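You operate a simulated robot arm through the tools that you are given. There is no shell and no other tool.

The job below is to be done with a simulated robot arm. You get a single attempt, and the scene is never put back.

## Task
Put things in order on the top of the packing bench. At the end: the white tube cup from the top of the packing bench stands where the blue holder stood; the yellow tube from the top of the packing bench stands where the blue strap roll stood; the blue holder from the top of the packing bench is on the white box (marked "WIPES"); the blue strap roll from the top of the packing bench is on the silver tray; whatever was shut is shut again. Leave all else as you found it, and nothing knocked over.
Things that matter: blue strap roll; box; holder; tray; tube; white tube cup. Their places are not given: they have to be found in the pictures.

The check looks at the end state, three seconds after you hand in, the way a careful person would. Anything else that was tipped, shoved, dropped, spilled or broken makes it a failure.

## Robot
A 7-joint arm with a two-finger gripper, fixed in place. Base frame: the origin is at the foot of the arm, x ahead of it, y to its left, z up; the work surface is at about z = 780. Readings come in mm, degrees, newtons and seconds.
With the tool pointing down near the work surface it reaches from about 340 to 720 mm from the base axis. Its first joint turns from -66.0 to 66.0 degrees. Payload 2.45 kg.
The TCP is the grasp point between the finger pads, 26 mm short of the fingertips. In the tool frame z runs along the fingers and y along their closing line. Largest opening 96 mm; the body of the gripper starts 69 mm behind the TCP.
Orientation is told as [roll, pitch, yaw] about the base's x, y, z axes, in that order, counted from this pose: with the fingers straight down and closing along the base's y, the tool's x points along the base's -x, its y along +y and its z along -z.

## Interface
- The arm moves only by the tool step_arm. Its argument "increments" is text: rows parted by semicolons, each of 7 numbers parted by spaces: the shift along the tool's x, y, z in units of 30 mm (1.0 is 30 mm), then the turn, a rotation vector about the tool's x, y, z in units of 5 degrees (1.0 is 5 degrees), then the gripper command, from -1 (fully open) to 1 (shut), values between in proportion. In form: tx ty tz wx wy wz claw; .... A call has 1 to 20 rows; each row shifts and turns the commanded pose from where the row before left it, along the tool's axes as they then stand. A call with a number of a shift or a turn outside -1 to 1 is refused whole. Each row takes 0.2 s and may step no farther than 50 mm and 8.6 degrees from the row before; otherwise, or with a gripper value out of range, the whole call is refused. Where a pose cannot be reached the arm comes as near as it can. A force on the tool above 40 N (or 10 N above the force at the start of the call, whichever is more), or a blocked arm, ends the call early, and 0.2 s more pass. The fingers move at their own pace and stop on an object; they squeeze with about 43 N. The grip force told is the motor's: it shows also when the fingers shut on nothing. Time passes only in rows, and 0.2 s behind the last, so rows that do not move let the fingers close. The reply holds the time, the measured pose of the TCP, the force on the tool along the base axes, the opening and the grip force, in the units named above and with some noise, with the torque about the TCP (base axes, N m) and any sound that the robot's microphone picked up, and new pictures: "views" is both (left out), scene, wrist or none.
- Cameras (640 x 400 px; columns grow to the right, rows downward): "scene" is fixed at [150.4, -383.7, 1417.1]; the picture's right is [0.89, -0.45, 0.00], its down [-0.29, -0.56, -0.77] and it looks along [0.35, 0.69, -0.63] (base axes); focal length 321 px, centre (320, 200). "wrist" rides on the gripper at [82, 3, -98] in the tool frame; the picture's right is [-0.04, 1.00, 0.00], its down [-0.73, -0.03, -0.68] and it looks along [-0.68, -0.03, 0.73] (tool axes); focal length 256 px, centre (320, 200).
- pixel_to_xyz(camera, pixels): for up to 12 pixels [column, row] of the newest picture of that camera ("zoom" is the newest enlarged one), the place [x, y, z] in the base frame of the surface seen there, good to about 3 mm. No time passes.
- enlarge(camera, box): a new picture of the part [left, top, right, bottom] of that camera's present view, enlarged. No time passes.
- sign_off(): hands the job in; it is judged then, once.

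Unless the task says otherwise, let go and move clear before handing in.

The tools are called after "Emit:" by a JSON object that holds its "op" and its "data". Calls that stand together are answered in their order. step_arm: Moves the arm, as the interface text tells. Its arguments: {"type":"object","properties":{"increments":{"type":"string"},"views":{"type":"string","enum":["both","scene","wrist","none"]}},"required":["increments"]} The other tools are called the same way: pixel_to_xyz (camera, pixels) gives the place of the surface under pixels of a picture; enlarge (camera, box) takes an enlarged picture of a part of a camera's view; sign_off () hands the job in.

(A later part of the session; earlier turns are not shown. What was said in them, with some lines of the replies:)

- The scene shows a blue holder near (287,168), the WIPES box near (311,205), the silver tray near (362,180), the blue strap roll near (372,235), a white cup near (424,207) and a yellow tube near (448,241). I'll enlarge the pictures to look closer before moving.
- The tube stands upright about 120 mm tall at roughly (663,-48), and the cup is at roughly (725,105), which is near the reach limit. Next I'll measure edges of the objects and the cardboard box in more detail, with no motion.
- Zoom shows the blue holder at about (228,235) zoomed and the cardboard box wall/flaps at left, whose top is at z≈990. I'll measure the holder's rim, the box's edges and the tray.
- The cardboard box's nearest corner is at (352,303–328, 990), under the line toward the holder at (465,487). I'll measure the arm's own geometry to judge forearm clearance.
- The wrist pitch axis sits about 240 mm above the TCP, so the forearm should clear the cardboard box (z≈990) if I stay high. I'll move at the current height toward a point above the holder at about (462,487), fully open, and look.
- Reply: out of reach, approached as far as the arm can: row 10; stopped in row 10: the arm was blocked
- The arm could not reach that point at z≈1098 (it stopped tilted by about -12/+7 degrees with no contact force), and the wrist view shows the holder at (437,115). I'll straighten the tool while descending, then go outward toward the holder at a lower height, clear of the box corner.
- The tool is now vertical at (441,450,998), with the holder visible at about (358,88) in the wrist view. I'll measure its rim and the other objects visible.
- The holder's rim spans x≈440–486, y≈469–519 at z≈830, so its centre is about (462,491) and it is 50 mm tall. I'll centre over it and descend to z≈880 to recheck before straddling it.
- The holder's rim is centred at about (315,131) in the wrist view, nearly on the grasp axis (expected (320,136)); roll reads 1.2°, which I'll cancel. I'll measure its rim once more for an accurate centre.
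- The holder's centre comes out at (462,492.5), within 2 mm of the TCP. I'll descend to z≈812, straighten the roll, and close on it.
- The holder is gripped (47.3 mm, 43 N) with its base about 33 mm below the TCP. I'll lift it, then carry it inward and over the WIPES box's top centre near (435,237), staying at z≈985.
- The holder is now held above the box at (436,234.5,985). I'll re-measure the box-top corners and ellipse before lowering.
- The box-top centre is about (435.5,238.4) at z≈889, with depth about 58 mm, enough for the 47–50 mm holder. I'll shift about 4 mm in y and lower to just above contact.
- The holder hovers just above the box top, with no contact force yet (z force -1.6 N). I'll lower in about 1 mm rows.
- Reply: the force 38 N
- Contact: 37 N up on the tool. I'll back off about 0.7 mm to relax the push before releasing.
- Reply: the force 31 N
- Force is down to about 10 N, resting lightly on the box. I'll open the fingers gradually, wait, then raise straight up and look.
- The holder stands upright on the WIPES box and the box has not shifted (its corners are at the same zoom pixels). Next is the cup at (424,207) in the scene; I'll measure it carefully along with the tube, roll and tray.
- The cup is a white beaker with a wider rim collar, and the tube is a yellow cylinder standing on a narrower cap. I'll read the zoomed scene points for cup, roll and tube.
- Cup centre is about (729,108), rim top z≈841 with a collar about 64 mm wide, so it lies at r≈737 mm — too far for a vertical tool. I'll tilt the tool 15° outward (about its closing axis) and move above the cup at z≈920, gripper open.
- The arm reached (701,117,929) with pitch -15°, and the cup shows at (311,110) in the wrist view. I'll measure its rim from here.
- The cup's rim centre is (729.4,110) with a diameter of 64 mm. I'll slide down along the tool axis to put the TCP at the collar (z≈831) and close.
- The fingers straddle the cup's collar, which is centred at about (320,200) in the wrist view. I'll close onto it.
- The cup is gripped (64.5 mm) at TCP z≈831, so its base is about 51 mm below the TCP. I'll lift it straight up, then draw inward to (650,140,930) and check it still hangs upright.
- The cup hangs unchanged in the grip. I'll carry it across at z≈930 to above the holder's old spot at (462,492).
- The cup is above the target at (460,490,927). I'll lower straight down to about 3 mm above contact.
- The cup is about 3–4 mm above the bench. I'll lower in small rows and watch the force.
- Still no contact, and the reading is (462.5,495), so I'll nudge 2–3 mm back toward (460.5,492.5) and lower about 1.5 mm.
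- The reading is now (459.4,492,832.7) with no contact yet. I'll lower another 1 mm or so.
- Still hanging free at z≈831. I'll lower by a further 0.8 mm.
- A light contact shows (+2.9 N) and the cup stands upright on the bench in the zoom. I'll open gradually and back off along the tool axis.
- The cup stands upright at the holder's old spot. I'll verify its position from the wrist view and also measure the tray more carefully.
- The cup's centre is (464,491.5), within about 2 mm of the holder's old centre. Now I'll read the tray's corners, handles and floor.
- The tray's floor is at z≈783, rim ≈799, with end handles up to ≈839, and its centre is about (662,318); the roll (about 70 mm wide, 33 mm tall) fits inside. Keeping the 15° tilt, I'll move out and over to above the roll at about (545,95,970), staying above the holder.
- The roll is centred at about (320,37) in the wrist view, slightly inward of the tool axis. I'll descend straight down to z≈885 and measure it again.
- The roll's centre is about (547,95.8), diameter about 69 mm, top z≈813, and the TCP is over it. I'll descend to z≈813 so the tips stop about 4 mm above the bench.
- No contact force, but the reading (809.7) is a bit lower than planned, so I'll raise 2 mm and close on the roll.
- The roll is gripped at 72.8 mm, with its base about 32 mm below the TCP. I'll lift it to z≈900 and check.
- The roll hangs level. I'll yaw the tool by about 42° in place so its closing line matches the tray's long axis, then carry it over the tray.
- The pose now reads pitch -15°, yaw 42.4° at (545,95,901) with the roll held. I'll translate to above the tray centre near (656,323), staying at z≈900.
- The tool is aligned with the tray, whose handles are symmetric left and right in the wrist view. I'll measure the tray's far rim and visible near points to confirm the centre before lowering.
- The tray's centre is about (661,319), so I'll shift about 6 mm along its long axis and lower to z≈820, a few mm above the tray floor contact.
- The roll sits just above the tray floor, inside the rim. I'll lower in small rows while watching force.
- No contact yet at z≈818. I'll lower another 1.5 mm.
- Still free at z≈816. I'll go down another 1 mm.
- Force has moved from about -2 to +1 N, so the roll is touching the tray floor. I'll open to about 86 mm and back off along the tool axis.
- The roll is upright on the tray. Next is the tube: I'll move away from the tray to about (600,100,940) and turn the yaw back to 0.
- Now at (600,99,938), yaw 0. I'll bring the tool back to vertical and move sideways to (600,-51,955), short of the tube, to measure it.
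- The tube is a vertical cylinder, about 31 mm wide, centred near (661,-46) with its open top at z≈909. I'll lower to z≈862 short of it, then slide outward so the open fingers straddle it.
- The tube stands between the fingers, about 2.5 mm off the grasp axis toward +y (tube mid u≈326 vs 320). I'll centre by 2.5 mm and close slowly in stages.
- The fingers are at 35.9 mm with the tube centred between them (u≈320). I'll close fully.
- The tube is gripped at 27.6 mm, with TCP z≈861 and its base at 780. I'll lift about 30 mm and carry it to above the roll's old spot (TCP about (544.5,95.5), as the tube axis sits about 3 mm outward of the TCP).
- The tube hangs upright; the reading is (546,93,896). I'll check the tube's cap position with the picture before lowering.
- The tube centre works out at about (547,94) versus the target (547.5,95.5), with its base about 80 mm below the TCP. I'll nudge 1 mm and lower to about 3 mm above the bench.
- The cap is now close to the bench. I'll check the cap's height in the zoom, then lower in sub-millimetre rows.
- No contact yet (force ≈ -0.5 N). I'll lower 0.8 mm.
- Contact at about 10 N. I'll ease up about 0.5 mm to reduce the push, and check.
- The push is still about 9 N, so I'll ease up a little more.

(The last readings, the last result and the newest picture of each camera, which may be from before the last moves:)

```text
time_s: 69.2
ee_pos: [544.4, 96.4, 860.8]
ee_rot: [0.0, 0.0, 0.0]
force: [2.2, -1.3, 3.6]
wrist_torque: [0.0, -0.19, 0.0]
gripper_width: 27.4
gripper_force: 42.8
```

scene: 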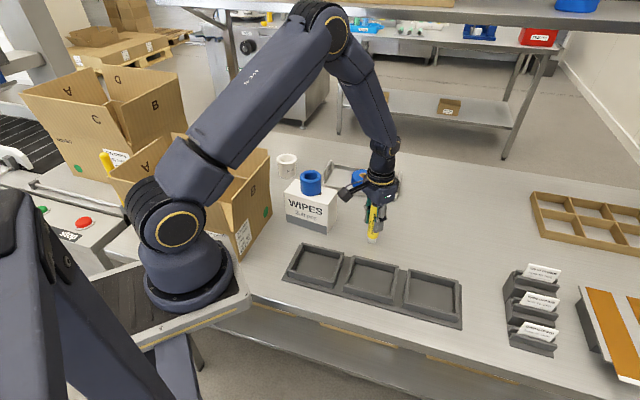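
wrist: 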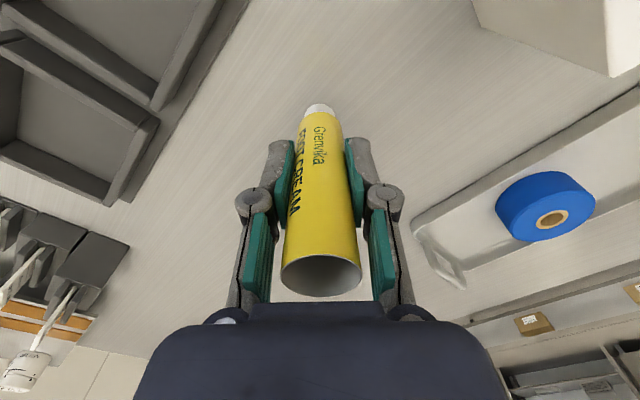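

The push is down to about 3.6 N with the tube standing on its cap. I'll open slowly in stages without moving and look.

Emit:
{"op": "step_arm", "data": {"increments": "0 0 0 0 0 0 0.38; 0 0 0 0 0 0 0.34; 0 0 0 0 0 0 0.3; 0 0 0 0 0 0 0.2; 0 0 0 0 0 0 0; 0 0 0 0 0 0 -0.4; 0 0 0 0 0 0 -1; 0 0 0 0 0 0 -1; 0 0 0 0 0 0 -1; 0 0 0 0 0 0 -1", "views": "both"}}

Emit:
{"op": "enlarge", "data": {"camera": "scene", "box": [330, 160, 430, 260]}}

```text
time_s: 71.4
ee_pos: [544.5, 97.9, 861.2]
ee_rot: [0.0, 0.0, 0.1]
force: [0.2, -0.1, -0.4]
wrist_torque: [-0.01, 0.0, 0.02]
gripper_width: 96.0
gripper_force: 0.1
```

scene: 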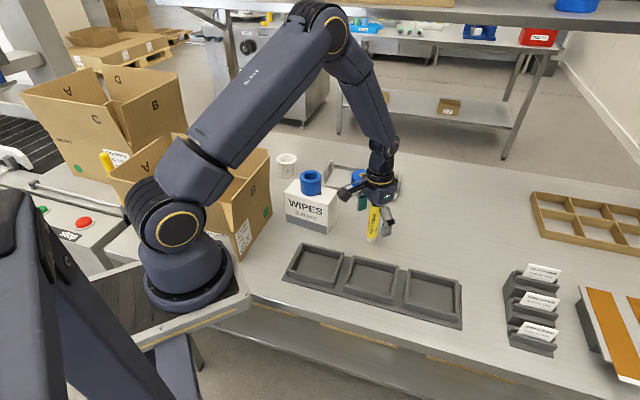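
wrist: 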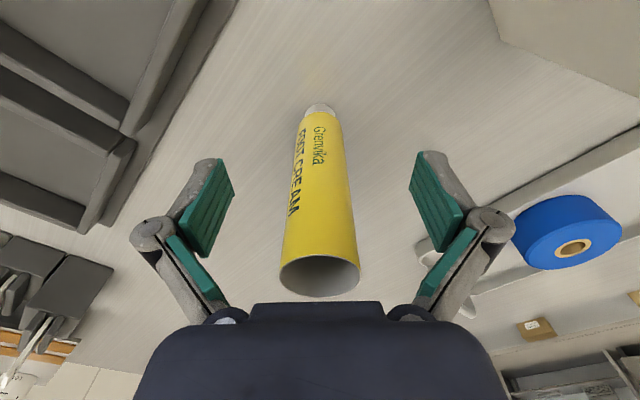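

```text
4.00 times, centred on (380, 210) of scene
```

zoom: 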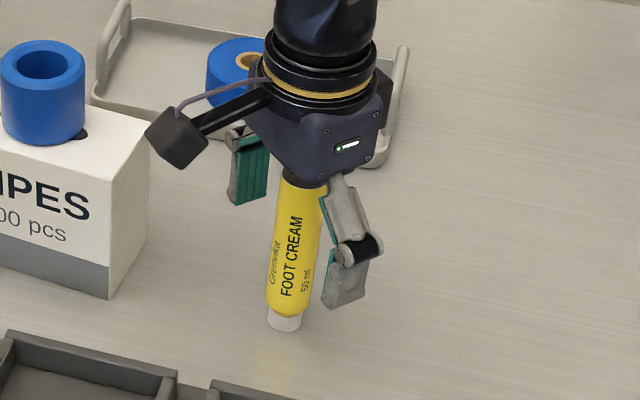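

The tube stands upright and free between the open fingers. I'll rise straight up until the tips clear its top, then look at everything.

Emit:
{"op": "step_arm", "data": {"increments": "0 0 -0.3 0 0 0 -1; 0 0 -0.6 0 0 0 -1; 0 0 -0.9 0 0 0 -1; 0 0 -0.9 0 0 0 -1; 0 0 -0.9 0 0 0 -1; 0 0 -0.9 0 0 0 -1; 0.5 -0.3 -0.8 0 0 0 -1; 0.8 -0.4 -0.4 0 0 0 -1; 0.8 -0.4 -0.2 0 0 0 -1; 0.8 -0.4 0 0 0 0 -1; 0 0 0 0 0 0 -1", "views": "both"}}

Emit:
{"op": "enlarge", "data": {"camera": "scene", "box": [260, 130, 480, 270]}}

```text
time_s: 73.8
ee_pos: [458.6, 52.5, 1039.3]
ee_rot: [-0.1, 0.0, 0.0]
force: [-0.3, -0.7, 0.3]
wrist_torque: [0.02, -0.01, 0.02]
gripper_width: 96.1
gripper_force: 0.1
```

scene: 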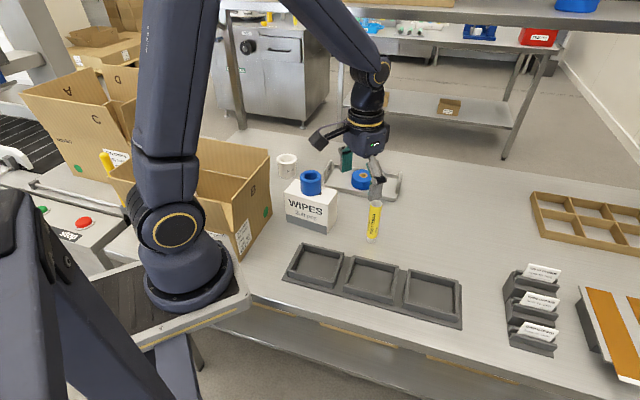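
wrist: 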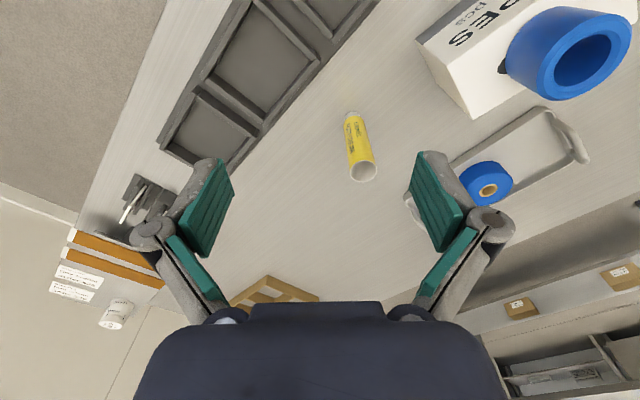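

```text
2.86 times, centred on (370, 200) of scene
```

zoom: 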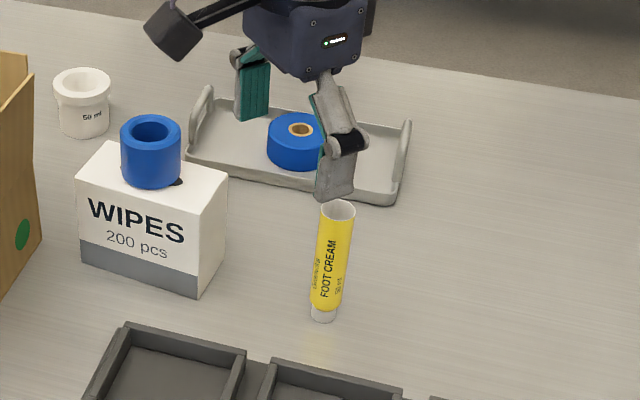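

All four objects stand upright and the box and tray edges are at the same pixels as at the start. I'll verify positions before handing in.

Emit:
{"op": "pixel_to_xyz", "data": {"camera": "wrist", "pixels": [[350, 172], [375, 172], [363, 181], [345, 120], [359, 117], [352, 114], [488, 190], [465, 185], [511, 185]]}}

Emit:
{"op": "pixel_to_xyz", "data": {"camera": "zoom", "pixels": [[323, 318], [311, 308], [335, 312], [82, 82], [150, 130], [150, 185], [300, 128], [295, 165], [408, 122], [205, 90], [202, 292]]}}

```text
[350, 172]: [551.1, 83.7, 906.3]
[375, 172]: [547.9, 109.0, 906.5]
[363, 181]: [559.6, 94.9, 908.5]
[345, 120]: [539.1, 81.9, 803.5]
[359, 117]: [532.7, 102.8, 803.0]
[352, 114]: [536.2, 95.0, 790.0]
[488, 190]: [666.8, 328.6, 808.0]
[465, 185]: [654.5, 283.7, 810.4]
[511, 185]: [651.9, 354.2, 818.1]
```

```text
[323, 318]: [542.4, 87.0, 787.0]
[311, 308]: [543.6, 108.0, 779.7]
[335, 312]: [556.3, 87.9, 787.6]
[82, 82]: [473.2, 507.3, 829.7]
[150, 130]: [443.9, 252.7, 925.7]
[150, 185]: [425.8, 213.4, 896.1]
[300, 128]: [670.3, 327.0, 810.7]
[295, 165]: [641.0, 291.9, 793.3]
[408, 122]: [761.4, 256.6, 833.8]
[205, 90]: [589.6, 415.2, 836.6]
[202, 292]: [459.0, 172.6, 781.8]
```

The tube's axis reads about (548,96), matching the roll's old centre (547,95.8). The cup is at about (464,491) on the holder's old spot, the roll is on the tray near (661,320), and the holder is on the WIPES box. Nothing had been opened, the gripper is empty and clear at (459,52,1039), and the surroundings look unchanged, so I'm handing in.

Emit:
{"op": "sign_off", "data": {}}

```text
The job is handed in.
```

The bench is in the order you asked for, and I handed the job in. The last pictures show everything upright, but the result of the check has not come back.

| Object | Where it is now | How close |
|---|---|---|
| White tube cup | Where the blue holder stood | about 2 mm off |
| Yellow tube | Where the blue strap roll stood, upright on its cap | about 1 mm off |
| Blue holder | On top of the white WIPES box, roughly centred | fully on the box top |
| Blue strap roll | On the silver tray, near its centre | inside the rim |

The WIPES box and the tray showed no visible shift in the pictures. I opened nothing, so there was nothing to shut again. The gripper was empty, open and raised clear of the objects when I handed in.
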